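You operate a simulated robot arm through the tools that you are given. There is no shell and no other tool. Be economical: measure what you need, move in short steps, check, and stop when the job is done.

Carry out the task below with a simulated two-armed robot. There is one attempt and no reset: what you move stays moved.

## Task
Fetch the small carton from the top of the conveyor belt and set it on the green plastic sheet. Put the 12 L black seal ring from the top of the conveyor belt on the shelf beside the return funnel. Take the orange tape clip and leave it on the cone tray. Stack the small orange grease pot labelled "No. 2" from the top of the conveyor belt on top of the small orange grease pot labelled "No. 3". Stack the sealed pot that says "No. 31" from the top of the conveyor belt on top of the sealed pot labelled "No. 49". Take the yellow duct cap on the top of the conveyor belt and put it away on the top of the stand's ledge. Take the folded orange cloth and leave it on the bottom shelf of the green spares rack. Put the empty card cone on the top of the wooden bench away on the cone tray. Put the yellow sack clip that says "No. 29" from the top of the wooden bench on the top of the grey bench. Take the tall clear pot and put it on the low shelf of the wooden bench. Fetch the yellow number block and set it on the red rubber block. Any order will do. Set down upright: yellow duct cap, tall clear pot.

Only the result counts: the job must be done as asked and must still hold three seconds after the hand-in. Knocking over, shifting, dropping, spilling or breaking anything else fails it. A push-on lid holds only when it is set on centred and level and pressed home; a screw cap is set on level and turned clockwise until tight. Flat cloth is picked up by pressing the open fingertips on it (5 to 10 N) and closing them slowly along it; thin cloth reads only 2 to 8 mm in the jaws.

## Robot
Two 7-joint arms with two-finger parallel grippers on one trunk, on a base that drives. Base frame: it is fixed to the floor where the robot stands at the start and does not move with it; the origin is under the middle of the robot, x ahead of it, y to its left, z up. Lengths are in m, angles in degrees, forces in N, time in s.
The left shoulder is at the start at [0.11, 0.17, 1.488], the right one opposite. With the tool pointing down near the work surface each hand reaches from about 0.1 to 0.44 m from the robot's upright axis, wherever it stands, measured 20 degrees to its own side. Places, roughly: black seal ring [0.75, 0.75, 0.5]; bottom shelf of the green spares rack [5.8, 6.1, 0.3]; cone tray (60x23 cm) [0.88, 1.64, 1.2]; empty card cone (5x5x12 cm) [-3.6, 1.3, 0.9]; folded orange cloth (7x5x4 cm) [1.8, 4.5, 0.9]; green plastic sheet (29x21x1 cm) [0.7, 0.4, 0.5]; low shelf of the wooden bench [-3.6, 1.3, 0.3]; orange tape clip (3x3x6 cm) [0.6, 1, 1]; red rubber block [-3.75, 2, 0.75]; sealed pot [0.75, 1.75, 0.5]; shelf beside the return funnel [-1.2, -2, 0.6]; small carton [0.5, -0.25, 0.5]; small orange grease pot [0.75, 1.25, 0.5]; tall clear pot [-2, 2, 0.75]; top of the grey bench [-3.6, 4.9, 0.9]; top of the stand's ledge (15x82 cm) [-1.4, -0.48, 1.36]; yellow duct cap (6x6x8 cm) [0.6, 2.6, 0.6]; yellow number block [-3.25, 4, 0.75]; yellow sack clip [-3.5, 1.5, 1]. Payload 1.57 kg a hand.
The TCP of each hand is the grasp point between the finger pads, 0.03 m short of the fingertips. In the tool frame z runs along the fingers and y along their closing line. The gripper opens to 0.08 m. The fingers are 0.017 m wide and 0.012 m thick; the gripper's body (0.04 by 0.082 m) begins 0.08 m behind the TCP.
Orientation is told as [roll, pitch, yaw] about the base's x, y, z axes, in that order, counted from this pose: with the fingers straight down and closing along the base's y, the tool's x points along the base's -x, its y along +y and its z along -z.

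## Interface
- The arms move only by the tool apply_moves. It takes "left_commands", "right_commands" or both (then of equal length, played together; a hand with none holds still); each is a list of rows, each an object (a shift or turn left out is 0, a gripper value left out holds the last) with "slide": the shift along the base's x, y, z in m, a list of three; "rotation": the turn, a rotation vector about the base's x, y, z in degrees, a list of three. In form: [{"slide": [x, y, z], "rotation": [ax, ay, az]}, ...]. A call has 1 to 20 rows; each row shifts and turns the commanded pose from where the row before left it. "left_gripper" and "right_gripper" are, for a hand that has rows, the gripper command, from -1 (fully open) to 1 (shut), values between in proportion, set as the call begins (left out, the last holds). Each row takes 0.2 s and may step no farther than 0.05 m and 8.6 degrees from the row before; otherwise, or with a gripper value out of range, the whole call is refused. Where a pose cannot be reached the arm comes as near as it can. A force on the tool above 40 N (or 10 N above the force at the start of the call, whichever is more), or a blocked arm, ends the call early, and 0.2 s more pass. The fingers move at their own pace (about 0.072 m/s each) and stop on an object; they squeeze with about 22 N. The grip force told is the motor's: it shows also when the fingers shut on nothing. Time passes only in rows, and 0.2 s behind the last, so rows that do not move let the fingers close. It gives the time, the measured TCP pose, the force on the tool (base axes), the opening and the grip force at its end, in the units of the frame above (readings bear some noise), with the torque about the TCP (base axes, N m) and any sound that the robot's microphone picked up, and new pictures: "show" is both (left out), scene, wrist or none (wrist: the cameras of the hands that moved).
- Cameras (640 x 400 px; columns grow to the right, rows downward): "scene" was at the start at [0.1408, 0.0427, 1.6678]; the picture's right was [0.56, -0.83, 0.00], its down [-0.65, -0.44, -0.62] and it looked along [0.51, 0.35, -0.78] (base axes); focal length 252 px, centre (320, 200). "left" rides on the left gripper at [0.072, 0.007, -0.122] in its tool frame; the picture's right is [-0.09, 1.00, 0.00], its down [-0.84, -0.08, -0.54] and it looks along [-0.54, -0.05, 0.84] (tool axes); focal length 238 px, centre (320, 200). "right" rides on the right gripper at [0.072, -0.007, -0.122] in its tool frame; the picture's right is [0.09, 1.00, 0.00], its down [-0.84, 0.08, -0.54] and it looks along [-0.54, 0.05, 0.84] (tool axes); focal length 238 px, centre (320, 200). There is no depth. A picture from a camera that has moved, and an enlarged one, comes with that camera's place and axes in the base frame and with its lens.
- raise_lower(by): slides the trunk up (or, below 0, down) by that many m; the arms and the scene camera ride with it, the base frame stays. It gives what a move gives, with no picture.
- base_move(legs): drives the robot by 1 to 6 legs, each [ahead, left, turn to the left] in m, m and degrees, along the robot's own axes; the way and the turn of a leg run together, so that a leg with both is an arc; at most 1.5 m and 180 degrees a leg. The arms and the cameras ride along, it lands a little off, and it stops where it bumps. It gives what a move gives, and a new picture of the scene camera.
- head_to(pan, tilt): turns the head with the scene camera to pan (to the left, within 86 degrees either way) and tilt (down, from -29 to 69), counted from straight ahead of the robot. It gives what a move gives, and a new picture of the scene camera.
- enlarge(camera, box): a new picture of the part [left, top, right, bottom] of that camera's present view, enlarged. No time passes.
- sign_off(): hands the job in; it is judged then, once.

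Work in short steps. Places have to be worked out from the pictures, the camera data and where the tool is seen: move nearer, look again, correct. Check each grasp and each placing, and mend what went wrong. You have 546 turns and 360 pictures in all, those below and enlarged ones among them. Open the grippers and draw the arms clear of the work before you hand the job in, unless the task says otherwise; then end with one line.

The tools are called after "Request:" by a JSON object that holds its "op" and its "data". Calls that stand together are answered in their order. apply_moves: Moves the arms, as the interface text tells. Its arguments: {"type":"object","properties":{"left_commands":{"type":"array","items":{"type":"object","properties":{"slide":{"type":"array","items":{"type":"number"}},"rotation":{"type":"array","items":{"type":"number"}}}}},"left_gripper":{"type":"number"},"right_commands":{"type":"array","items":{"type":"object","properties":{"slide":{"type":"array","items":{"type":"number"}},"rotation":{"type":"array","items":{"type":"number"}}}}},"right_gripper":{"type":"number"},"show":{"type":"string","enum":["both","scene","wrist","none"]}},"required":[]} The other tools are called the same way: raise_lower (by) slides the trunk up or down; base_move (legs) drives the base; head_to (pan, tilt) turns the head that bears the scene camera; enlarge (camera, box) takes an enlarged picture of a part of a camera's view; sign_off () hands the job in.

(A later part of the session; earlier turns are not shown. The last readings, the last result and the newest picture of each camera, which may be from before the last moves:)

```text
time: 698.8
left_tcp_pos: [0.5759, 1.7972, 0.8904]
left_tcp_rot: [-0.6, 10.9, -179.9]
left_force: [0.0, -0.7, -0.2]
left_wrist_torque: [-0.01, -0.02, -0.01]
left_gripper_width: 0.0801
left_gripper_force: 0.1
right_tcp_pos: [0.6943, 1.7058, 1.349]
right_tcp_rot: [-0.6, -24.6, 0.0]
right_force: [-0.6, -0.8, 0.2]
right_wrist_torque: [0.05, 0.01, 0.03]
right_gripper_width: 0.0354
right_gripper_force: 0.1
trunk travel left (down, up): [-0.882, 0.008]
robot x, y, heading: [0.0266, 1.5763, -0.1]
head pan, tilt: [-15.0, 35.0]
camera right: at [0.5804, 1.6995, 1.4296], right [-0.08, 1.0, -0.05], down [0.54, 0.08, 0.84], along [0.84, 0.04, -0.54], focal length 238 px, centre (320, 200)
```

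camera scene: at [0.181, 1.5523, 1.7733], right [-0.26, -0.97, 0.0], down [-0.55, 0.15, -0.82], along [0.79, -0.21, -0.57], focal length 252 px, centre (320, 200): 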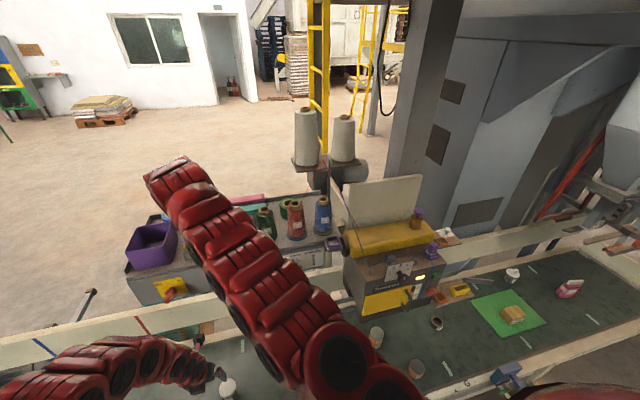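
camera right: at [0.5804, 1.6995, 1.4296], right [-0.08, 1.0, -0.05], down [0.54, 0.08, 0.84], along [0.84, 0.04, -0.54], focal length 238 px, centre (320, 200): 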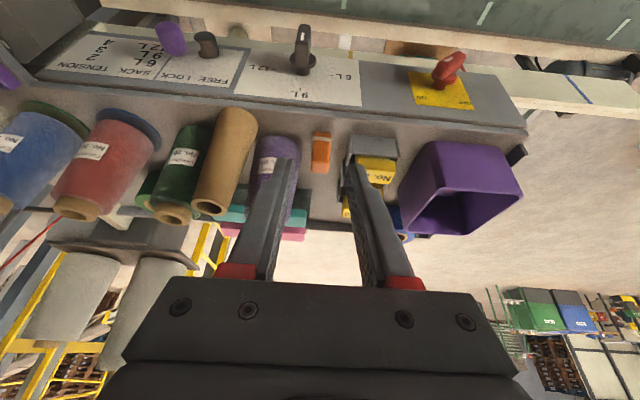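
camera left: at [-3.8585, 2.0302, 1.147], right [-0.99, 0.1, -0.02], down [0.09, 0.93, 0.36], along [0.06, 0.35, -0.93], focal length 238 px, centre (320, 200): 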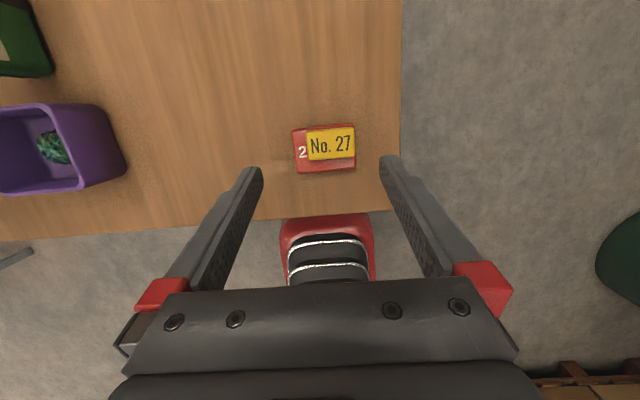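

Tape clip is on the tray. Next No. 31 → No. 49 using the left arm reaching over the swing bar from the south. Back off and move the right hand away to its side.

Request:
{"op": "base_move", "data": {"legs": [[-0.2, -0.05, 0]]}}

Request:
{"op": "apply_moves", "data": {"right_commands": [{"slide": [0, -0.045, 0]}, {"slide": [0, -0.045, 0]}, {"slide": [0, -0.045, 0]}, {"slide": [0, -0.045, 0]}, {"slide": [0, -0.045, 0]}, {"slide": [0, -0.045, 0]}, {"slide": [0, -0.045, 0]}, {"slide": [0, -0.045, 0]}], "left_commands": [{"slide": [0, 0, 0.03]}, {"slide": [0, 0, 0.04]}, {"slide": [0, 0, 0.04]}, {"slide": [0, 0, 0.04]}, {"slide": [0, 0, 0.04]}, {"slide": [0, 0, 0.04]}, {"slide": [0, 0, 0.04]}, {}], "show": "none"}}

Request:
{"op": "raise_lower", "data": {"by": -0.25}}

```text
time: 700.4
left_tcp_pos: [0.3995, 1.7531, 0.8934]
left_tcp_rot: [-0.2, 12.1, -179.5]
left_force: [6.8, 1.5, -5.9]
left_wrist_torque: [0.26, -0.13, 0.37]
left_gripper_width: 0.079
left_gripper_force: 0.1
right_tcp_pos: [0.511, 1.662, 1.349]
right_tcp_rot: [-0.7, -24.6, -0.2]
right_force: [-0.1, 0.6, 0.0]
right_wrist_torque: [-0.01, -0.03, 0.01]
right_gripper_width: 0.0356
right_gripper_force: 0.1
trunk travel left (down, up): [-0.882, 0.008]
robot x, y, heading: [-0.1553, 1.5345, -0.4]
head pan, tilt: [-15.0, 35.0]
stopped in leg 1: the force on the tool passed its limit at 67 N (the readings are from after the stop); the commanded pose is now the measured one
camera scene: at [0.0042, 1.5074, 1.7724], right [-0.26, -0.96, 0.0], down [-0.55, 0.15, -0.82], along [0.79, -0.22, -0.57], focal length 252 px, centre (320, 200)
```

scene: 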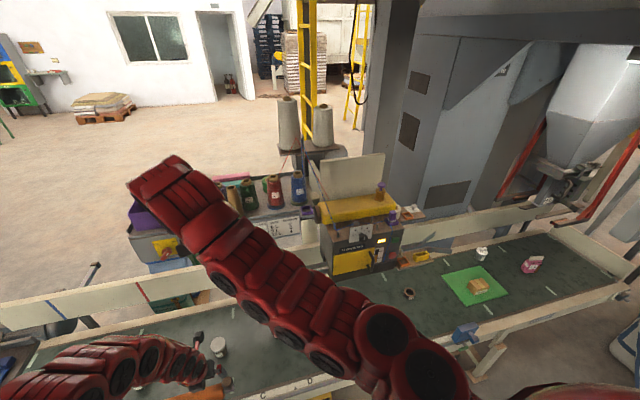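

```text
time: 702.2
left_tcp_pos: [0.5284, 1.7393, 1.1031]
left_tcp_rot: [-0.3, 11.7, -179.5]
left_force: [-0.6, -0.3, 0.2]
left_wrist_torque: [0.01, 0.01, 0.02]
left_gripper_width: 0.08
left_gripper_force: 0.0
left hand out of reach, approached as far as the arm can: row 1, 2, 3, 4, 5, 6, 7
right_tcp_pos: [0.5434, 1.4785, 1.3376]
right_tcp_rot: [-0.9, -24.6, -0.1]
right_force: [0.0, -0.9, 0.5]
right_wrist_torque: [0.0, -0.01, 0.01]
right_gripper_width: 0.035
right_gripper_force: 0.1
right hand out of reach, approached as far as the arm can: row 3, 4, 5, 6, 7, 8
trunk travel left (down, up): [-0.882, 0.008]
robot x, y, heading: [-0.1558, 1.5344, -0.5]
head pan, tilt: [-15.0, 35.0]
```

```text
time: 704.7
left_tcp_pos: [0.5282, 1.7393, 0.8528]
left_tcp_rot: [-0.2, 11.7, -179.6]
left_force: [-0.3, -1.2, 0.4]
left_wrist_torque: [0.02, -0.03, -0.01]
left_gripper_width: 0.0798
left_gripper_force: 0.1
right_tcp_pos: [0.5429, 1.4771, 1.0897]
right_tcp_rot: [-0.8, -24.7, 0.0]
right_force: [0.2, 0.7, -0.1]
right_wrist_torque: [0.03, -0.01, -0.02]
right_gripper_width: 0.0351
right_gripper_force: 0.1
trunk travel left (down, up): [-0.632, 0.258]
robot x, y, heading: [-0.1556, 1.5316, -0.3]
head pan, tilt: [-15.0, 35.0]
```

The left gripper brushed the bar again while backing. I look at the bar and pots.

Request:
{"op": "head_to", "data": {"pan": 35, "tilt": 40}}

```text
time: 705.9
left_tcp_pos: [0.5291, 1.7392, 0.8528]
left_tcp_rot: [-0.2, 11.7, -179.6]
left_force: [0.5, 0.1, -0.6]
left_wrist_torque: [0.01, 0.01, -0.03]
left_gripper_width: 0.0799
left_gripper_force: 0.1
right_tcp_pos: [0.5426, 1.4777, 1.0872]
right_tcp_rot: [-0.9, -24.6, 0.0]
right_force: [0.0, -0.5, -0.3]
right_wrist_torque: [0.03, -0.02, 0.01]
right_gripper_width: 0.0352
right_gripper_force: 0.1
trunk travel left (down, up): [-0.632, 0.258]
robot x, y, heading: [-0.1635, 1.5351, -0.3]
head pan, tilt: [35.0, 40.0]
camera scene: at [-0.0095, 1.5802, 1.5147], right [0.57, -0.82, 0.0], down [-0.53, -0.37, -0.77], along [0.63, 0.44, -0.64], focal length 252 px, centre (320, 200)
```

scene: 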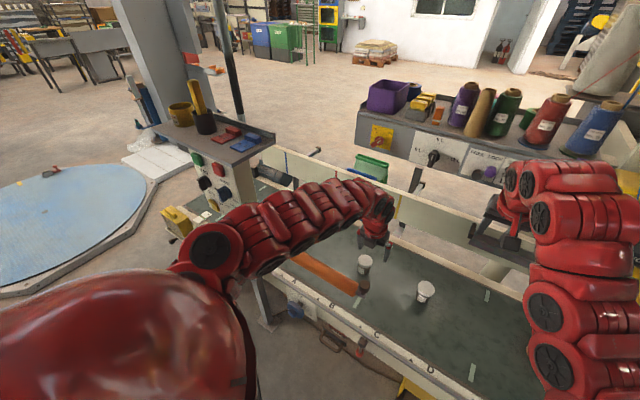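

Plan: approach in steps. Forward 0.1, then swing the left hand toward +y.

Request:
{"op": "base_move", "data": {"legs": [[0.1, -0.03, 0]]}}

Request:
{"op": "apply_moves", "data": {"left_commands": [{"slide": [-0.01, 0.045, 0]}, {"slide": [-0.01, 0.045, 0]}, {"slide": [0, 0.045, 0]}, {"slide": [0, 0.045, 0]}], "show": "none"}}

```text
time: 707.1
left_tcp_pos: [0.627, 1.7096, 0.8526]
left_tcp_rot: [-0.1, 11.7, -179.6]
left_force: [-0.4, -0.3, -0.1]
left_wrist_torque: [-0.01, 0.04, -0.03]
left_gripper_width: 0.0799
left_gripper_force: 0.0
right_tcp_pos: [0.6424, 1.4481, 1.0893]
right_tcp_rot: [-0.8, -24.6, 0.0]
right_force: [0.3, -0.4, -0.3]
right_wrist_torque: [0.02, 0.02, -0.02]
right_gripper_width: 0.035
right_gripper_force: 0.0
trunk travel left (down, up): [-0.632, 0.258]
robot x, y, heading: [-0.0603, 1.5024, -0.1]
head pan, tilt: [35.0, 40.0]
camera scene: at [0.0896, 1.5502, 1.5147], right [0.57, -0.82, 0.0], down [-0.53, -0.37, -0.77], along [0.63, 0.44, -0.64], focal length 252 px, centre (320, 200)
```

scene: 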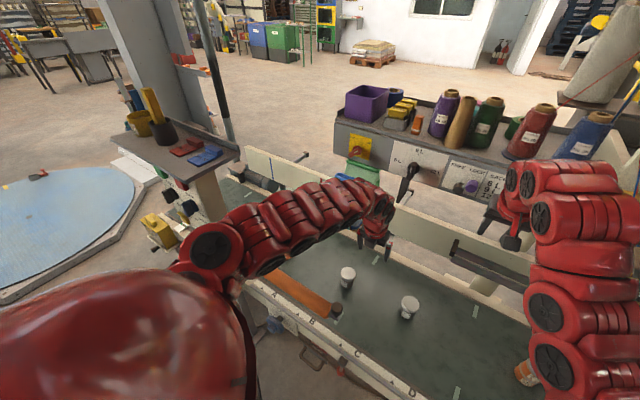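

```text
time: 708.1
left_tcp_pos: [0.6245, 1.7803, 0.856]
left_tcp_rot: [-0.3, 11.6, -179.2]
left_force: [0.2, 0.5, -0.3]
left_wrist_torque: [0.0, 0.0, -0.03]
left_gripper_width: 0.0798
left_gripper_force: 0.1
left hand out of reach, approached as far as the arm can: row 1, 2, 3, 4
right_tcp_pos: [0.6427, 1.4501, 1.089]
right_tcp_rot: [-0.8, -24.6, 0.1]
right_force: [-1.2, 0.2, -0.1]
right_wrist_torque: [0.03, -0.02, 0.02]
right_gripper_width: 0.035
right_gripper_force: 0.0
trunk travel left (down, up): [-0.632, 0.258]
robot x, y, heading: [-0.0606, 1.5041, -0.4]
head pan, tilt: [35.0, 40.0]
```

Limit is likely the wrist roll; rotate the tool with the arm's swing (+40° yaw) while moving; also pull the right hand back.

Request:
{"op": "apply_moves", "data": {"left_commands": [{"rotation": [0, 0, 8]}, {"slide": [0, 0.02, 0], "rotation": [0, 0, 8]}, {"slide": [0, 0.04, 0], "rotation": [0, 0, 8]}, {"slide": [0, 0.04, 0], "rotation": [0, 0, 8]}, {"slide": [0, 0.04, 0], "rotation": [0, 0, 8]}], "right_commands": [{"slide": [-0.03, -0.02, 0]}, {"slide": [-0.03, -0.02, 0]}, {"slide": [-0.03, -0.02, 0]}, {}, {}], "show": "none"}}

```text
time: 709.3
left_tcp_pos: [0.6241, 1.9223, 0.8563]
left_tcp_rot: [-0.2, 11.5, -139.5]
left_force: [0.0, 0.2, 1.3]
left_wrist_torque: [-0.03, 0.02, -0.01]
left_gripper_width: 0.0801
left_gripper_force: 0.1
right_tcp_pos: [0.6431, 1.45, 1.0885]
right_tcp_rot: [-0.8, -24.6, 0.1]
right_force: [-0.9, 0.6, -0.6]
right_wrist_torque: [-0.02, -0.01, -0.04]
right_gripper_width: 0.0351
right_gripper_force: 0.1
right hand out of reach, approached as far as the arm can: row 1, 2, 3
trunk travel left (down, up): [-0.632, 0.258]
robot x, y, heading: [-0.0573, 1.5022, -0.4]
head pan, tilt: [35.0, 40.0]
```

Request:
{"op": "apply_moves", "data": {"right_commands": [{"slide": [0, -0.02, -0.04]}, {"slide": [0, -0.02, -0.04]}, {"slide": [0, -0.02, -0.04]}, {"slide": [-0.02, -0.02, -0.04]}, {"slide": [-0.04, 0, 0]}, {"slide": [-0.04, 0, 0]}], "left_commands": [{"slide": [0, 0.03, 0], "rotation": [0, 0, 5]}, {"slide": [-0.01, 0.03, 0]}, {}, {}, {}, {}], "show": "none"}}

Request:
{"op": "base_move", "data": {"legs": [[0.09, 0, 0]]}}

```text
time: 710.2
left_tcp_pos: [0.615, 1.9803, 0.8552]
left_tcp_rot: [-0.2, 11.5, -134.7]
left_force: [-0.2, -0.8, 0.0]
left_wrist_torque: [0.02, 0.08, 0.04]
left_gripper_width: 0.0799
left_gripper_force: 0.1
right_tcp_pos: [0.64, 1.3887, 0.968]
right_tcp_rot: [-0.3, -25.5, 0.2]
right_force: [-26.3, -0.3, 11.3]
right_wrist_torque: [-0.04, 0.42, -0.04]
right_gripper_width: 0.0352
right_gripper_force: 0.0
trunk travel left (down, up): [-0.632, 0.258]
robot x, y, heading: [-0.0607, 1.5022, 0.0]
head pan, tilt: [35.0, 40.0]
stopped in row 4 (right hand): the force on the tool passed its limit at 77 N (the readings are from after the stop); the commanded pose is now the measured one
```

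```text
time: 710.9
left_tcp_pos: [0.6197, 1.9803, 0.8572]
left_tcp_rot: [-0.2, 11.5, -134.7]
left_force: [0.3, 0.2, 0.5]
left_wrist_torque: [0.01, 0.0, 0.02]
left_gripper_width: 0.0801
left_gripper_force: 0.0
right_tcp_pos: [0.6408, 1.3892, 0.9639]
right_tcp_rot: [-0.4, -24.3, 0.1]
right_force: [-24.1, 0.0, 8.7]
right_wrist_torque: [0.05, 0.41, -0.15]
right_gripper_width: 0.0349
right_gripper_force: 0.1
trunk travel left (down, up): [-0.632, 0.258]
robot x, y, heading: [-0.0484, 1.5021, -0.1]
head pan, tilt: [35.0, 40.0]
stopped in leg 1: the force on the tool passed its limit at 71 N (the readings are from after the stop); the commanded pose is now the measured one
camera scene: at [0.0916, 1.5505, 1.5153], right [0.57, -0.82, 0.0], down [-0.53, -0.37, -0.77], along [0.63, 0.44, -0.64], focal length 252 px, centre (320, 200)
```

scene: 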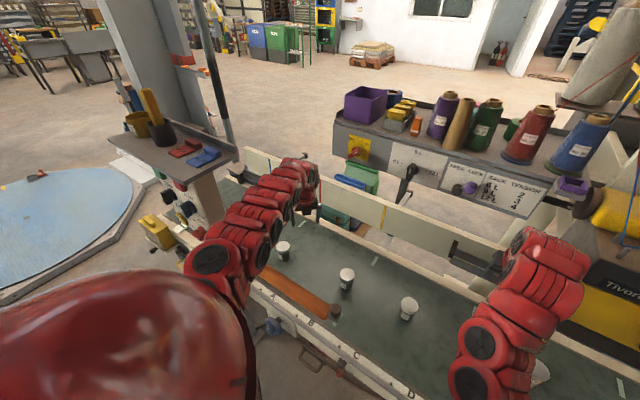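

The right hand presses a bracket; ease it back. With more tilt (25°) the left can reach No. 31 from here.

Request:
{"op": "apply_moves", "data": {"right_commands": [{"slide": [-0.02, 0, 0.02]}, {"slide": [-0.03, 0, 0.02]}, {"slide": [-0.03, 0, 0]}, {}], "left_commands": [{"slide": [0, 0.02, 0], "rotation": [4.6, -4.6, 0]}, {"slide": [0, 0.03, 0], "rotation": [4.6, -4.6, 0]}, {"slide": [0, 0.04, 0]}, {"slide": [0, 0.04, 0]}], "show": "wrist"}}

```text
time: 711.9
left_tcp_pos: [0.6199, 2.1115, 0.8568]
left_tcp_rot: [-0.6, 24.6, -134.4]
left_force: [-3.1, 2.6, 0.2]
left_wrist_torque: [-0.27, -0.17, -0.15]
left_gripper_width: 0.0798
left_gripper_force: 0.1
right_tcp_pos: [0.5886, 1.387, 0.9963]
right_tcp_rot: [-0.4, -24.6, 0.2]
right_force: [0.7, -0.2, -0.7]
right_wrist_torque: [0.03, 0.07, 0.01]
right_gripper_width: 0.0352
right_gripper_force: 0.0
right hand out of reach, approached as far as the arm can: row 2, 3
trunk travel left (down, up): [-0.632, 0.258]
robot x, y, heading: [-0.0503, 1.5023, -0.1]
head pan, tilt: [35.0, 40.0]
camera right: at [0.473, 1.3801, 1.0768], right [-0.08, 1.0, -0.04], down [0.53, 0.08, 0.84], along [0.84, 0.05, -0.54], focal length 238 px, centre (320, 200)
camera left: at [0.6356, 2.1175, 0.9975], right [0.66, -0.75, -0.05], down [-0.74, -0.66, 0.15], along [-0.14, -0.06, -0.99], focal length 238 px, centre (320, 200)
```

right: 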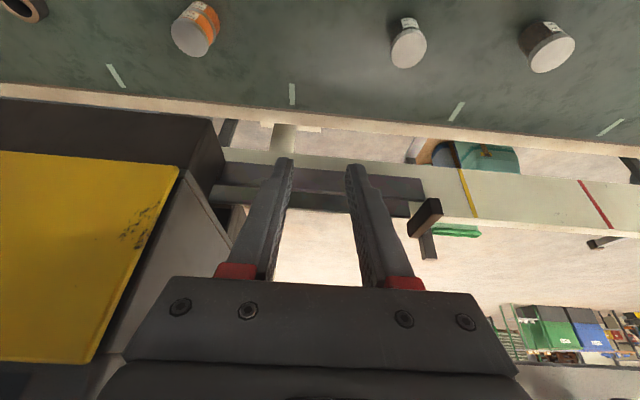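
left: 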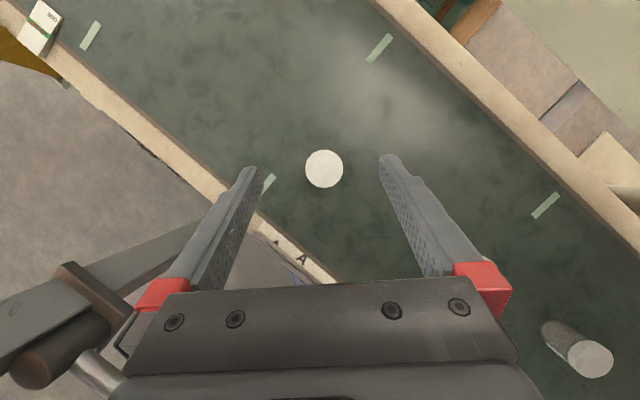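

Pot No. 31 is right below the left hand at ≈(0.624, 2.124). Lower the arm partly and check.

Request:
{"op": "apply_moves", "data": {"left_commands": [{"slide": [0.002, 0.006, -0.03]}, {"slide": [0.002, 0.006, -0.035]}, {"slide": [0, 0, -0.04]}, {"slide": [0, 0, -0.04]}], "show": "wrist"}}

```text
time: 712.9
left_tcp_pos: [0.5966, 2.094, 0.76]
left_tcp_rot: [-0.2, 24.5, -134.6]
left_force: [0.2, 0.0, -0.3]
left_wrist_torque: [0.01, -0.02, 0.0]
left_gripper_width: 0.08
left_gripper_force: 0.0
left hand out of reach, approached as far as the arm can: row 1, 2, 3, 4
right_tcp_pos: [0.5856, 1.3878, 0.9974]
right_tcp_rot: [-0.6, -24.8, 0.1]
right_force: [-0.4, -0.2, 0.1]
right_wrist_torque: [0.02, 0.01, 0.0]
right_gripper_width: 0.0354
right_gripper_force: 0.0
trunk travel left (down, up): [-0.632, 0.258]
robot x, y, heading: [-0.0479, 1.5055, -0.3]
head pan, tilt: [35.0, 40.0]
camera left: at [0.6129, 2.0998, 0.9008], right [0.65, -0.76, -0.04], down [-0.75, -0.65, 0.15], along [-0.14, -0.06, -0.99], focal length 238 px, centre (320, 200)
```

left: 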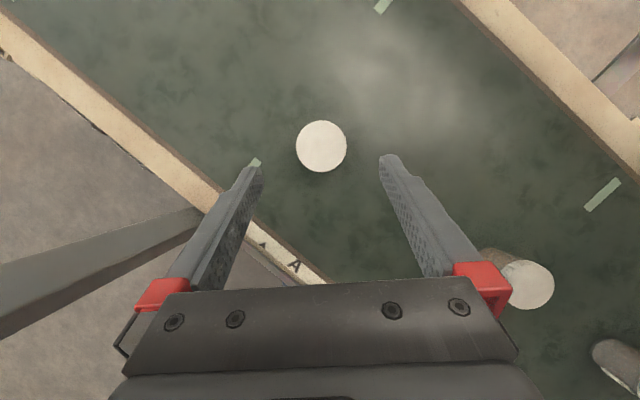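

Request:
{"op": "raise_lower", "data": {"by": -0.1}}

Request:
{"op": "apply_moves", "data": {"left_commands": [{"slide": [0.014, 0.015, 0]}, {"slide": [0.013, 0.015, 0]}, {}], "show": "wrist"}}

```text
time: 714.2
left_tcp_pos: [0.596, 2.0945, 0.6599]
left_tcp_rot: [-0.2, 24.5, -134.7]
left_force: [0.2, 0.6, 0.2]
left_wrist_torque: [0.01, -0.01, 0.04]
left_gripper_width: 0.0799
left_gripper_force: 0.0
right_tcp_pos: [0.5844, 1.3891, 0.8986]
right_tcp_rot: [-0.5, -24.8, 0.2]
right_force: [0.3, 0.2, 0.9]
right_wrist_torque: [0.02, 0.02, 0.01]
right_gripper_width: 0.0354
right_gripper_force: 0.0
trunk travel left (down, up): [-0.532, 0.358]
robot x, y, heading: [-0.0504, 1.5006, -0.3]
head pan, tilt: [35.0, 40.0]
```

```text
time: 715.0
left_tcp_pos: [0.5987, 2.0984, 0.663]
left_tcp_rot: [-0.2, 24.4, -134.5]
left_force: [-0.5, 0.7, 0.2]
left_wrist_torque: [0.02, 0.02, 0.0]
left_gripper_width: 0.0802
left_gripper_force: 0.0
left hand out of reach, approached as far as the arm can: row 1, 2
right_tcp_pos: [0.586, 1.3891, 0.8981]
right_tcp_rot: [-0.5, -24.8, 0.1]
right_force: [0.4, 0.3, -0.1]
right_wrist_torque: [0.0, 0.01, 0.0]
right_gripper_width: 0.0352
right_gripper_force: 0.1
trunk travel left (down, up): [-0.532, 0.358]
robot x, y, heading: [-0.0488, 1.5051, -0.2]
head pan, tilt: [35.0, 40.0]
camera left: at [0.6143, 2.1034, 0.8029], right [0.65, -0.76, -0.04], down [-0.75, -0.65, 0.15], along [-0.14, -0.06, -0.99], focal length 238 px, centre (320, 200)
```

left: 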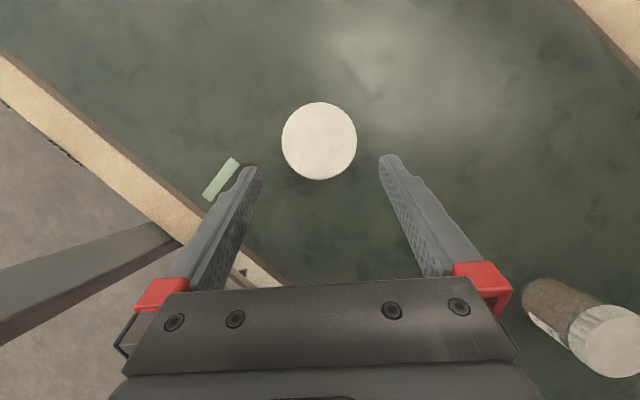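

Need ~2.3 cm more along the diagonal: nudge the base by (0.022, 0.022).

Request:
{"op": "base_move", "data": {"legs": [[0.022, 0.022, 0]]}}

Request:
{"op": "apply_moves", "data": {"left_commands": [{"slide": [0, 0, -0.03]}, {"slide": [0, 0, -0.025]}], "show": "wrist"}}

```text
time: 715.9
left_tcp_pos: [0.621, 2.1204, 0.6617]
left_tcp_rot: [-0.1, 24.4, -134.5]
left_force: [1.1, 0.8, 0.8]
left_wrist_torque: [-0.02, 0.03, 0.02]
left_gripper_width: 0.0801
left_gripper_force: 0.1
right_tcp_pos: [0.6077, 1.4118, 0.8982]
right_tcp_rot: [-0.6, -24.7, 0.0]
right_force: [0.2, 0.3, -0.7]
right_wrist_torque: [0.0, -0.01, -0.03]
right_gripper_width: 0.0353
right_gripper_force: 0.0
trunk travel left (down, up): [-0.532, 0.358]
robot x, y, heading: [-0.0298, 1.5239, -0.0]
head pan, tilt: [35.0, 40.0]
camera scene: at [0.1201, 1.5731, 1.4146], right [0.57, -0.82, 0.0], down [-0.53, -0.37, -0.77], along [0.63, 0.44, -0.64], focal length 252 px, centre (320, 200)
```

scene: 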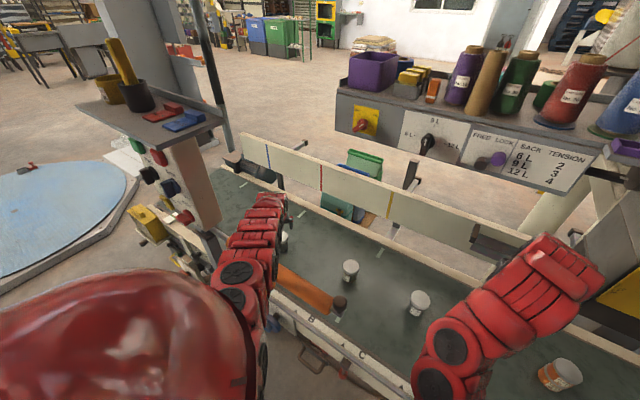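

```text
time: 716.5
left_tcp_pos: [0.6093, 2.1072, 0.6212]
left_tcp_rot: [-0.2, 24.4, -134.6]
left_force: [0.0, -0.5, -1.2]
left_wrist_torque: [0.0, 0.01, 0.01]
left_gripper_width: 0.0802
left_gripper_force: 0.3
left hand out of reach, approached as far as the arm can: row 1
right_tcp_pos: [0.6091, 1.4123, 0.8982]
right_tcp_rot: [-0.5, -24.7, 0.0]
right_force: [-0.3, -0.4, 0.2]
right_wrist_torque: [-0.01, -0.01, 0.01]
right_gripper_width: 0.0351
right_gripper_force: 0.1
trunk travel left (down, up): [-0.532, 0.358]
robot x, y, heading: [-0.027, 1.5254, -0.3]
head pan, tilt: [35.0, 40.0]
camera left: at [0.625, 2.1133, 0.7619], right [0.65, -0.76, -0.04], down [-0.75, -0.65, 0.15], along [-0.14, -0.07, -0.99], focal length 238 px, centre (320, 200)
```

left: 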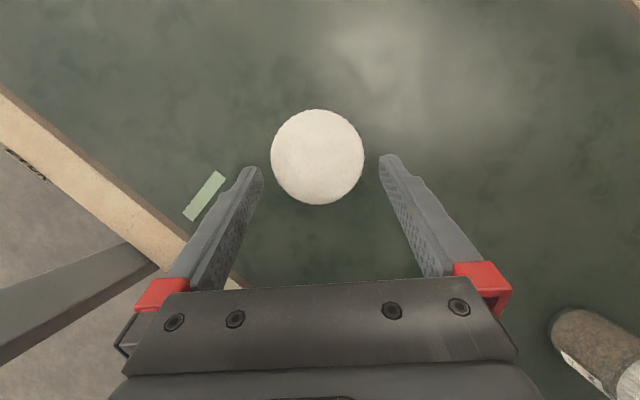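

Request:
{"op": "base_move", "data": {"legs": [[0.012, 0.012, 0]]}}

Request:
{"op": "raise_lower", "data": {"by": -0.04}}

Request:
{"op": "enlarge", "data": {"camera": "left", "box": [0, 0, 640, 400]}}

```text
time: 717.3
left_tcp_pos: [0.6218, 2.1189, 0.622]
left_tcp_rot: [-0.2, 24.4, -134.6]
left_force: [0.4, 0.6, 0.1]
left_wrist_torque: [-0.02, 0.0, 0.03]
left_gripper_width: 0.08
left_gripper_force: 0.1
right_tcp_pos: [0.6192, 1.4233, 0.8979]
right_tcp_rot: [-0.6, -24.7, 0.1]
right_force: [0.1, 0.5, 0.0]
right_wrist_torque: [-0.04, 0.02, 0.0]
right_gripper_width: 0.0355
right_gripper_force: 0.1
trunk travel left (down, up): [-0.532, 0.358]
robot x, y, heading: [-0.0179, 1.5355, -0.6]
head pan, tilt: [35.0, 40.0]
camera scene: at [0.1314, 1.5843, 1.4147], right [0.57, -0.82, 0.0], down [-0.53, -0.37, -0.77], along [0.63, 0.44, -0.64], focal length 252 px, centre (320, 200)
```

scene: 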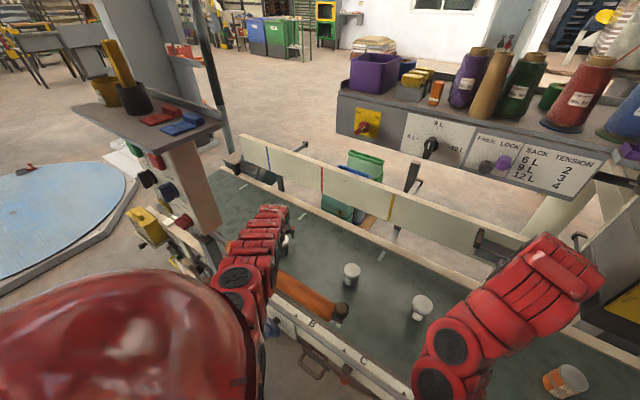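

```text
time: 718.1
left_tcp_pos: [0.62, 2.1183, 0.5823]
left_tcp_rot: [-0.2, 24.5, -134.7]
left_force: [-0.4, -0.3, -0.1]
left_wrist_torque: [-0.03, -0.02, 0.0]
left_gripper_width: 0.0799
left_gripper_force: 0.1
right_tcp_pos: [0.6194, 1.4219, 0.8577]
right_tcp_rot: [-0.5, -24.9, 0.2]
right_force: [0.0, -0.4, 0.5]
right_wrist_torque: [-0.04, 0.0, 0.0]
right_gripper_width: 0.0351
right_gripper_force: 0.0
trunk travel left (down, up): [-0.492, 0.398]
robot x, y, heading: [-0.0179, 1.5363, -0.3]
head pan, tilt: [35.0, 40.0]
```

```text
1.00 times, centred on (320, 200) of left (not enlarged: the box is as wide or as high as the picture)
camera zoom: at [0.6366, 2.1243, 0.7231], right [0.65, -0.76, -0.04], down [-0.75, -0.65, 0.15], along [-0.14, -0.06, -0.99], focal length 238 px, centre (320, 200)
```

zoom: 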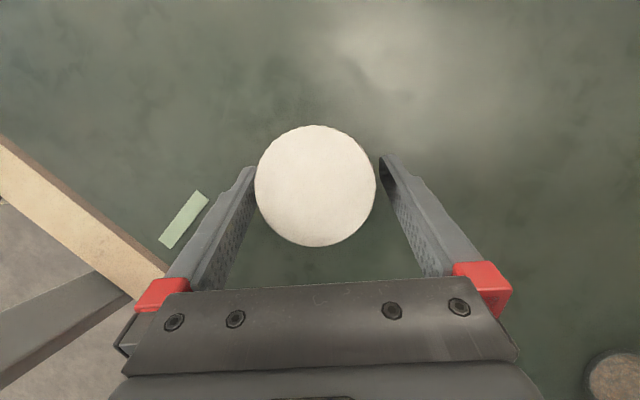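

Pot 31 is between the fingers. Close and lift.

Request:
{"op": "apply_moves", "data": {"left_commands": [{}, {}, {}, {}, {}], "left_gripper": 1, "show": "none"}}

Request:
{"op": "apply_moves", "data": {"left_commands": [{"slide": [0, 0, 0.03]}, {"slide": [0, 0, 0.04]}, {"slide": [0, 0, 0.04]}], "show": "wrist"}}

```text
time: 719.3
left_tcp_pos: [0.621, 2.1186, 0.5819]
left_tcp_rot: [-0.3, 24.4, -134.5]
left_force: [0.1, 0.6, 0.4]
left_wrist_torque: [-0.03, -0.01, 0.0]
left_gripper_width: 0.0609
left_gripper_force: 21.9
right_tcp_pos: [0.6187, 1.4225, 0.8578]
right_tcp_rot: [-0.6, -24.7, 0.0]
right_force: [0.4, -0.5, 0.3]
right_wrist_torque: [-0.02, 0.03, -0.03]
right_gripper_width: 0.0353
right_gripper_force: 0.1
trunk travel left (down, up): [-0.492, 0.398]
robot x, y, heading: [-0.017, 1.5338, -0.1]
head pan, tilt: [35.0, 40.0]
```

```text
time: 720.1
left_tcp_pos: [0.6185, 2.117, 0.6937]
left_tcp_rot: [-0.3, 24.5, -134.7]
left_force: [-0.1, 0.5, -0.5]
left_wrist_torque: [-0.01, 0.01, 0.0]
left_gripper_width: 0.0607
left_gripper_force: 21.8
right_tcp_pos: [0.6191, 1.4228, 0.8577]
right_tcp_rot: [-0.4, -24.8, 0.1]
right_force: [0.2, -0.2, -0.2]
right_wrist_torque: [0.01, 0.0, 0.02]
right_gripper_width: 0.0354
right_gripper_force: 0.0
trunk travel left (down, up): [-0.492, 0.398]
robot x, y, heading: [-0.0184, 1.5383, -0.2]
head pan, tilt: [35.0, 40.0]
camera left: at [0.6344, 2.1225, 0.8346], right [0.65, -0.76, -0.04], down [-0.75, -0.65, 0.15], along [-0.14, -0.06, -0.99], focal length 238 px, centre (320, 200)
```

left: 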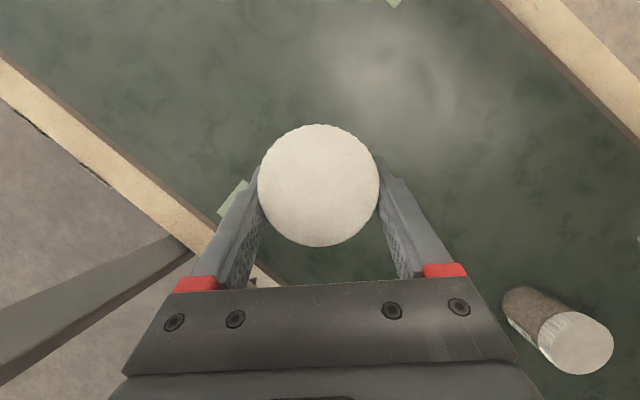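

Held. Move the right hand out of the way, and carry pot 31 back along the belt toward No. 49, rotating the tool back.

Request:
{"op": "apply_moves", "data": {"left_commands": [{"slide": [0, 0, 0.035]}, {"slide": [0, -0.04, 0], "rotation": [0, 0, -4]}, {"slide": [0, -0.04, 0], "rotation": [0, 0, -4]}, {"slide": [0, -0.04, 0], "rotation": [0, 0, -4]}, {"slide": [0, -0.04, 0], "rotation": [0, 0, -4]}, {"slide": [0, -0.04, 0], "rotation": [0, 0, -4]}, {"slide": [0, -0.04, 0], "rotation": [0, 0, -4]}, {"slide": [0, -0.04, 0], "rotation": [0, 0, -4]}], "right_commands": [{"slide": [-0.02, -0.035, 0]}, {"slide": [-0.02, -0.035, 0]}, {"slide": [-0.02, -0.035, 0]}, {"slide": [0, -0.04, 0]}, {"slide": [0, -0.04, 0]}, {"slide": [0, -0.04, 0]}, {}, {}], "show": "none"}}

```text
time: 721.9
left_tcp_pos: [0.6912, 1.8677, 0.6993]
left_tcp_rot: [-0.3, 24.4, -162.6]
left_force: [0.7, 0.5, -0.8]
left_wrist_torque: [0.04, 0.03, -0.01]
left_gripper_width: 0.061
left_gripper_force: 21.6
left hand out of reach, approached as far as the arm can: row 3, 4, 5, 6, 7, 8
right_tcp_pos: [0.5397, 1.2101, 0.7954]
right_tcp_rot: [-1.5, -25.1, 0.1]
right_force: [0.3, -0.1, 0.9]
right_wrist_torque: [0.01, -0.03, -0.02]
right_gripper_width: 0.0351
right_gripper_force: 0.1
right hand out of reach, approached as far as the arm can: row 1, 2, 3, 4, 5, 6
trunk travel left (down, up): [-0.492, 0.398]
robot x, y, heading: [-0.0222, 1.5391, -0.5]
head pan, tilt: [35.0, 40.0]
```

Wrist too close for this tilt; back the base 0.12 and continue.

Request:
{"op": "base_move", "data": {"legs": [[-0.1, 0, 0.4]]}}

Request:
{"op": "apply_moves", "data": {"left_commands": [{"slide": [0.01, -0.02, 0.03], "rotation": [0, 0, -3]}, {"slide": [0.01, -0.04, 0], "rotation": [0, 0, -3]}, {"slide": [0.01, -0.04, 0], "rotation": [0, 0, -3]}, {"slide": [0.01, -0.04, 0], "rotation": [0, 0, -3]}, {"slide": [0.01, -0.04, 0], "rotation": [0, 0, -3]}, {"slide": [0.01, -0.04, 0], "rotation": [0, 0, -3]}, {"slide": [0.01, -0.04, 0]}, {"slide": [0.01, -0.04, 0]}], "show": "wrist"}}

```text
time: 723.0
left_tcp_pos: [0.5881, 1.8738, 0.7014]
left_tcp_rot: [-0.2, 24.4, -162.1]
left_force: [-0.7, -0.1, -1.4]
left_wrist_torque: [0.0, 0.01, 0.01]
left_gripper_width: 0.0608
left_gripper_force: 22.2
right_tcp_pos: [0.4415, 1.2156, 0.797]
right_tcp_rot: [-1.5, -25.2, 0.5]
right_force: [-0.1, -0.2, 0.0]
right_wrist_torque: [0.02, 0.01, 0.0]
right_gripper_width: 0.0349
right_gripper_force: 0.0
trunk travel left (down, up): [-0.492, 0.398]
robot x, y, heading: [-0.1176, 1.5369, 0.0]
head pan, tilt: [35.0, 40.0]
camera scene: at [0.0296, 1.5851, 1.3749], right [0.57, -0.82, 0.0], down [-0.53, -0.37, -0.77], along [0.63, 0.44, -0.64], focal length 252 px, centre (320, 200)
```

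scene: 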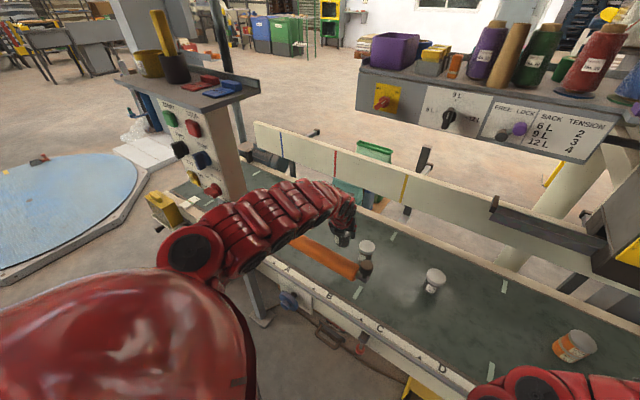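

```text
time: 724.9
left_tcp_pos: [0.6752, 1.575, 0.727]
left_tcp_rot: [-0.2, 24.4, 179.8]
left_force: [-0.6, -0.3, -0.6]
left_wrist_torque: [0.01, 0.0, 0.01]
left_gripper_width: 0.0608
left_gripper_force: 21.2
left hand out of reach, approached as far as the arm can: row 1
right_tcp_pos: [0.4423, 1.2145, 0.7953]
right_tcp_rot: [-1.3, -25.1, 0.5]
right_force: [-0.1, -0.4, 0.0]
right_wrist_torque: [-0.01, 0.0, 0.01]
right_gripper_width: 0.0349
right_gripper_force: 0.0
trunk travel left (down, up): [-0.492, 0.398]
robot x, y, heading: [-0.1183, 1.5375, 0.3]
head pan, tilt: [35.0, 40.0]
camera left: at [0.6897, 1.5674, 0.868], right [-0.09, -1.0, -0.04], down [-0.99, 0.08, 0.15], along [-0.14, 0.06, -0.99], focal length 238 px, centre (320, 200)
```

left: 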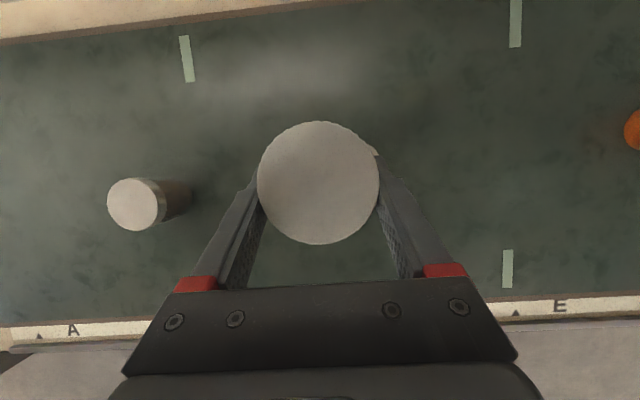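

No. 49 is at ≈(0.670, 1.541). Align over it and check with a zoomed head view.

Request:
{"op": "apply_moves", "data": {"left_commands": [{"slide": [-0.005, -0.017, 0]}, {"slide": [-0.005, -0.017, 0]}], "show": "wrist"}}

Request:
{"op": "enlarge", "data": {"camera": "scene", "box": [370, 190, 520, 310]}}

```text
time: 725.5
left_tcp_pos: [0.6637, 1.5398, 0.728]
left_tcp_rot: [-0.2, 24.4, 179.7]
left_force: [-0.9, 0.9, -1.7]
left_wrist_torque: [-0.02, 0.04, -0.03]
left_gripper_width: 0.0606
left_gripper_force: 21.4
right_tcp_pos: [0.4425, 1.2153, 0.7974]
right_tcp_rot: [-1.5, -25.1, 0.5]
right_force: [0.1, -0.2, 0.1]
right_wrist_torque: [0.04, 0.04, 0.0]
right_gripper_width: 0.035
right_gripper_force: 0.0
trunk travel left (down, up): [-0.492, 0.398]
robot x, y, heading: [-0.1166, 1.5395, 0.2]
head pan, tilt: [35.0, 40.0]
camera left: at [0.6786, 1.5324, 0.8684], right [-0.09, -1.0, -0.04], down [-0.99, 0.08, 0.15], along [-0.14, 0.05, -0.99], focal length 238 px, centre (320, 200)
```

left: 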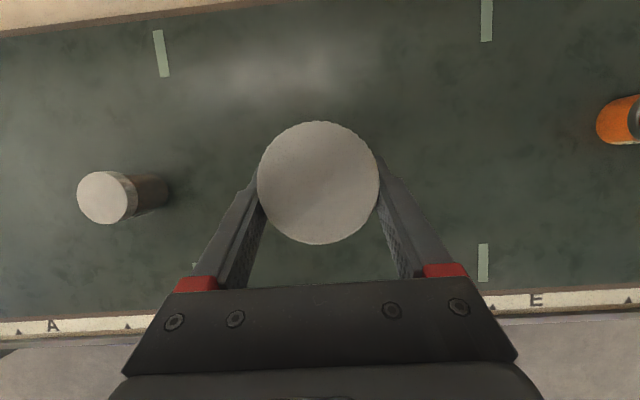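

```text
3.33 times, centred on (445, 250) of scene
camera zoom: at [0.0307, 1.585, 1.3747], right [0.57, -0.82, 0.0], down [-0.53, -0.37, -0.77], along [0.63, 0.44, -0.64], focal length 842 px, centre (-97, 33)
```

zoom: 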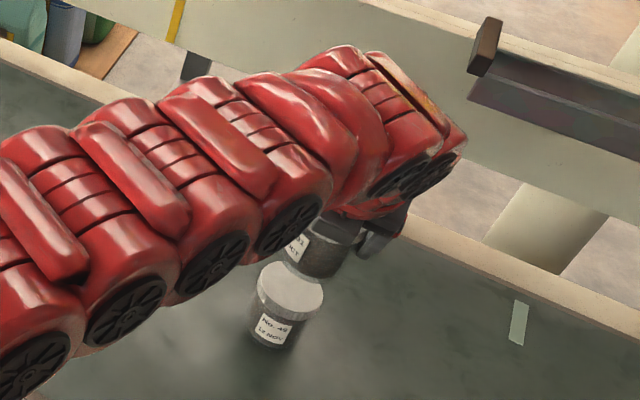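

Request:
{"op": "enlarge", "data": {"camera": "scene", "box": [440, 248, 488, 284]}}

```text
11.11 times, centred on (464, 266) of scene
camera zoom: at [0.0307, 1.585, 1.3747], right [0.57, -0.82, 0.0], down [-0.53, -0.37, -0.77], along [0.63, 0.44, -0.64], focal length 2806 px, centre (-1280, -533)
```

zoom: 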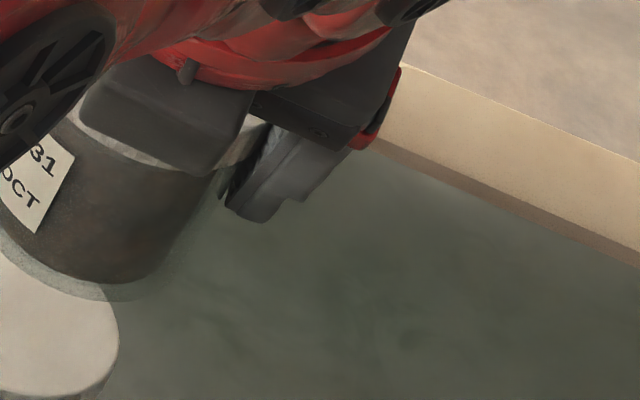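

Request:
{"op": "enlarge", "data": {"camera": "scene", "box": [412, 248, 466, 296]}}

```text
8.33 times, centred on (439, 272) of scene
camera zoom: at [0.0307, 1.585, 1.3747], right [0.57, -0.82, 0.0], down [-0.53, -0.37, -0.77], along [0.63, 0.44, -0.64], focal length 2104 px, centre (-672, -400)
```

zoom: 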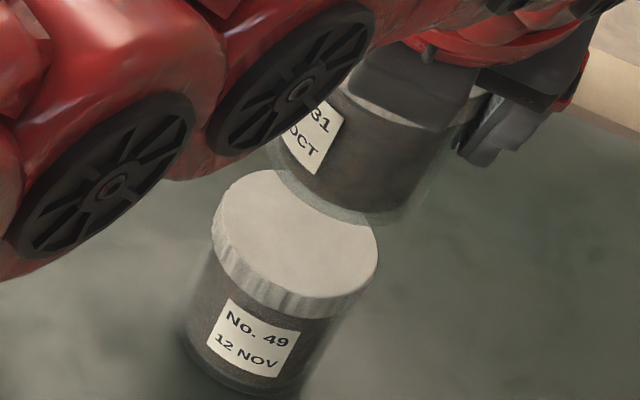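

Offset ≈(+7, +5) mm. Correct, lower to a small gap, and zoom again.

Request:
{"op": "apply_moves", "data": {"left_commands": [{"slide": [0.006, 0.005, -0.02]}, {"slide": [0, 0, -0.02]}, {"slide": [0, 0, -0.01]}], "show": "none"}}

Request:
{"op": "enlarge", "data": {"camera": "scene", "box": [412, 248, 466, 296]}}

```text
time: 726.2
left_tcp_pos: [0.6692, 1.5468, 0.6781]
left_tcp_rot: [-0.3, 24.3, 179.8]
left_force: [0.0, 0.2, -0.6]
left_wrist_torque: [-0.02, -0.03, -0.02]
left_gripper_width: 0.0608
left_gripper_force: 22.0
right_tcp_pos: [0.4414, 1.2144, 0.7969]
right_tcp_rot: [-1.5, -25.1, 0.5]
right_force: [-1.2, -1.2, 0.0]
right_wrist_torque: [0.02, -0.02, -0.01]
right_gripper_width: 0.0351
right_gripper_force: 0.1
trunk travel left (down, up): [-0.492, 0.398]
robot x, y, heading: [-0.1206, 1.5355, 0.1]
head pan, tilt: [35.0, 40.0]
```

```text
8.33 times, centred on (439, 272) of scene
camera zoom: at [0.0311, 1.585, 1.3747], right [0.57, -0.82, 0.0], down [-0.53, -0.37, -0.77], along [0.63, 0.44, -0.64], focal length 2104 px, centre (-672, -400)
```

zoom: 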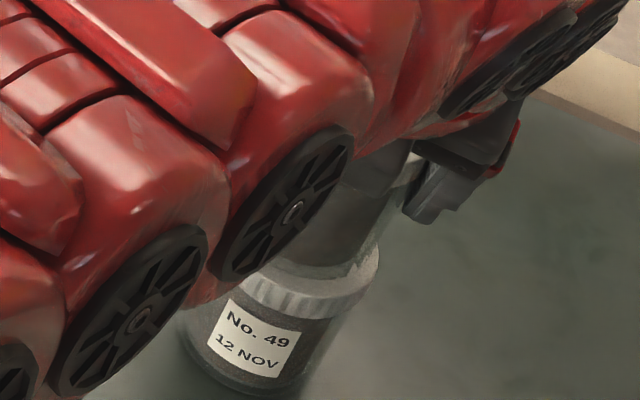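

Request:
{"op": "apply_moves", "data": {"left_commands": [{"slide": [0.002, -0.003, -0.004]}, {"slide": [0, 0, -0.004]}, {"slide": [0, 0, -0.003]}], "show": "none"}}

Request:
{"op": "enlarge", "data": {"camera": "right", "box": [0, 0, 640, 400]}}

```text
time: 727.0
left_tcp_pos: [0.6711, 1.5418, 0.6677]
left_tcp_rot: [-0.2, 24.4, 179.8]
left_force: [0.1, 0.2, -0.3]
left_wrist_torque: [-0.04, 0.01, 0.03]
left_gripper_width: 0.0607
left_gripper_force: 22.3
right_tcp_pos: [0.4415, 1.2156, 0.7968]
right_tcp_rot: [-1.5, -25.2, 0.5]
right_force: [0.0, 0.2, 0.2]
right_wrist_torque: [0.03, 0.02, 0.0]
right_gripper_width: 0.0351
right_gripper_force: 0.1
trunk travel left (down, up): [-0.492, 0.398]
robot x, y, heading: [-0.1188, 1.5376, 0.2]
head pan, tilt: [35.0, 40.0]
```

```text
1.00 times, centred on (320, 200) of right (not enlarged: the box is as wide or as high as the picture)
camera zoom: at [0.3262, 1.209, 0.8762], right [-0.08, 0.99, -0.06], down [0.53, 0.1, 0.84], along [0.85, 0.04, -0.53], focal length 238 px, centre (320, 200)
```

zoom: 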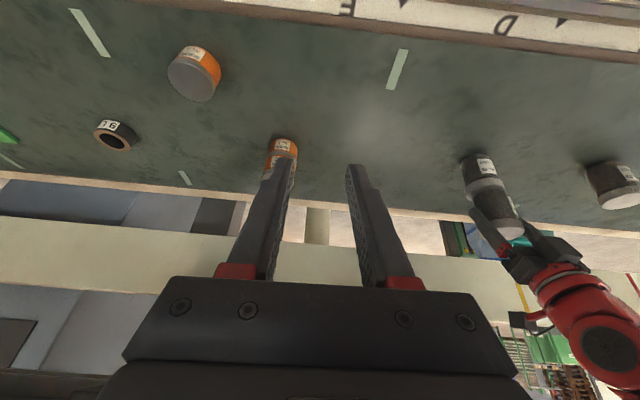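

The right camera sees the stack; zoom on it.

Request:
{"op": "enlarge", "data": {"camera": "right", "box": [445, 140, 535, 250]}}

```text
3.64 times, centred on (490, 195) of right
camera zoom: at [0.3262, 1.209, 0.8762], right [-0.08, 0.99, -0.06], down [0.53, 0.1, 0.84], along [0.85, 0.04, -0.53], focal length 867 px, centre (-298, 218)
```

zoom: 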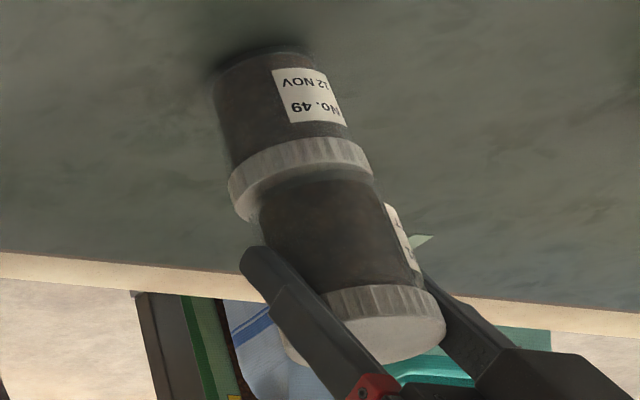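

Shift −3 mm in y, then lower to contact.

Request:
{"op": "apply_moves", "data": {"left_commands": [{"slide": [0, -0.003, -0.001]}, {"slide": [0, 0, -0.002]}, {"slide": [0, 0, -0.002]}, {"slide": [0, 0, -0.002]}], "show": "none"}}

Request:
{"op": "enlarge", "data": {"camera": "right", "box": [445, 140, 535, 250]}}

```text
time: 728.0
left_tcp_pos: [0.6695, 1.5392, 0.6645]
left_tcp_rot: [-0.2, 24.8, 179.8]
left_force: [-1.9, 2.0, 12.4]
left_wrist_torque: [-0.05, 0.13, -0.01]
left_gripper_width: 0.0609
left_gripper_force: 22.2
right_tcp_pos: [0.4398, 1.2154, 0.7983]
right_tcp_rot: [-1.6, -25.2, 0.5]
right_force: [0.3, 0.5, -0.2]
right_wrist_torque: [-0.01, 0.02, -0.01]
right_gripper_width: 0.0352
right_gripper_force: 0.0
trunk travel left (down, up): [-0.492, 0.398]
robot x, y, heading: [-0.1172, 1.5347, 0.3]
head pan, tilt: [35.0, 40.0]
```

```text
3.64 times, centred on (490, 195) of right
camera zoom: at [0.3248, 1.2093, 0.8774], right [-0.08, 0.99, -0.06], down [0.53, 0.1, 0.85], along [0.85, 0.04, -0.53], focal length 867 px, centre (-298, 218)
```

zoom: 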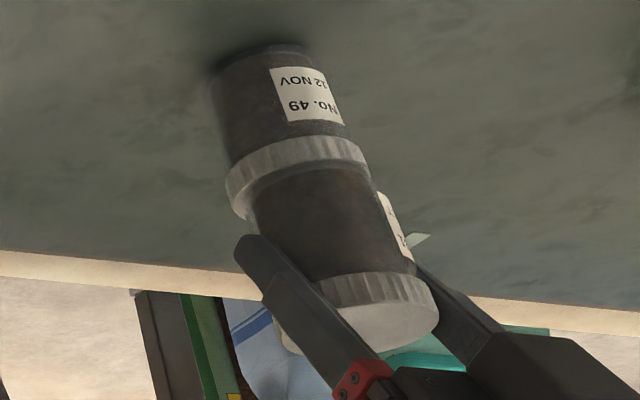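

Contact, alignment within a few mm. Release and withdraw up along the tool axis.

Request:
{"op": "apply_moves", "data": {"left_commands": [{"slide": [0, 0, 0.001]}, {}, {}, {"slide": [-0.012, 0, 0.025]}, {"slide": [-0.018, 0, 0.038]}, {"slide": [-0.018, 0, 0.038]}], "left_gripper": -1, "show": "wrist"}}

Request:
{"op": "enlarge", "data": {"camera": "right", "box": [445, 140, 535, 250]}}

```text
time: 729.5
left_tcp_pos: [0.6235, 1.5361, 0.7624]
left_tcp_rot: [0.4, 24.4, 179.9]
left_force: [-3.8, -6.3, -2.1]
left_wrist_torque: [0.53, -0.47, 0.2]
left_gripper_width: 0.0799
left_gripper_force: 0.0
right_tcp_pos: [0.4411, 1.2162, 0.7984]
right_tcp_rot: [-1.7, -25.1, 0.5]
right_force: [0.1, 0.6, 0.7]
right_wrist_torque: [-0.1, 0.0, -0.03]
right_gripper_width: 0.0353
right_gripper_force: 0.1
trunk travel left (down, up): [-0.492, 0.398]
robot x, y, heading: [-0.1153, 1.5373, -0.3]
head pan, tilt: [35.0, 40.0]
camera left: at [0.6385, 1.5299, 0.9043], right [-0.09, -1.0, -0.03], down [-0.99, 0.08, 0.15], along [-0.15, 0.04, -0.99], focal length 238 px, centre (320, 200)
```

left: 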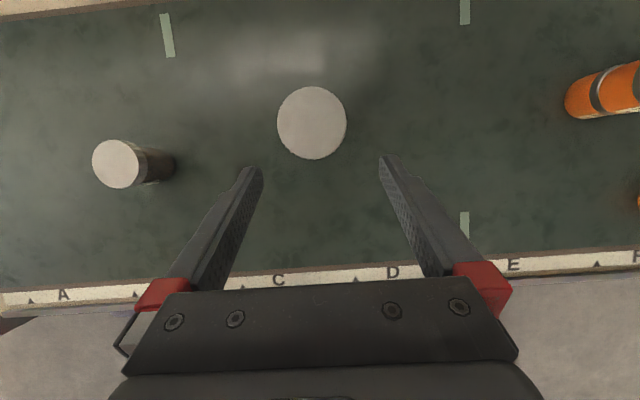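

```text
3.64 times, centred on (490, 195) of right
camera zoom: at [0.3253, 1.2113, 0.8775], right [-0.08, 0.99, -0.07], down [0.53, 0.1, 0.84], along [0.85, 0.03, -0.53], focal length 867 px, centre (-298, 218)
```

zoom: 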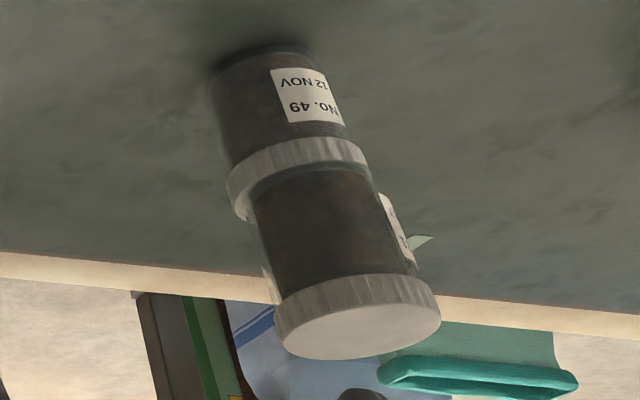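

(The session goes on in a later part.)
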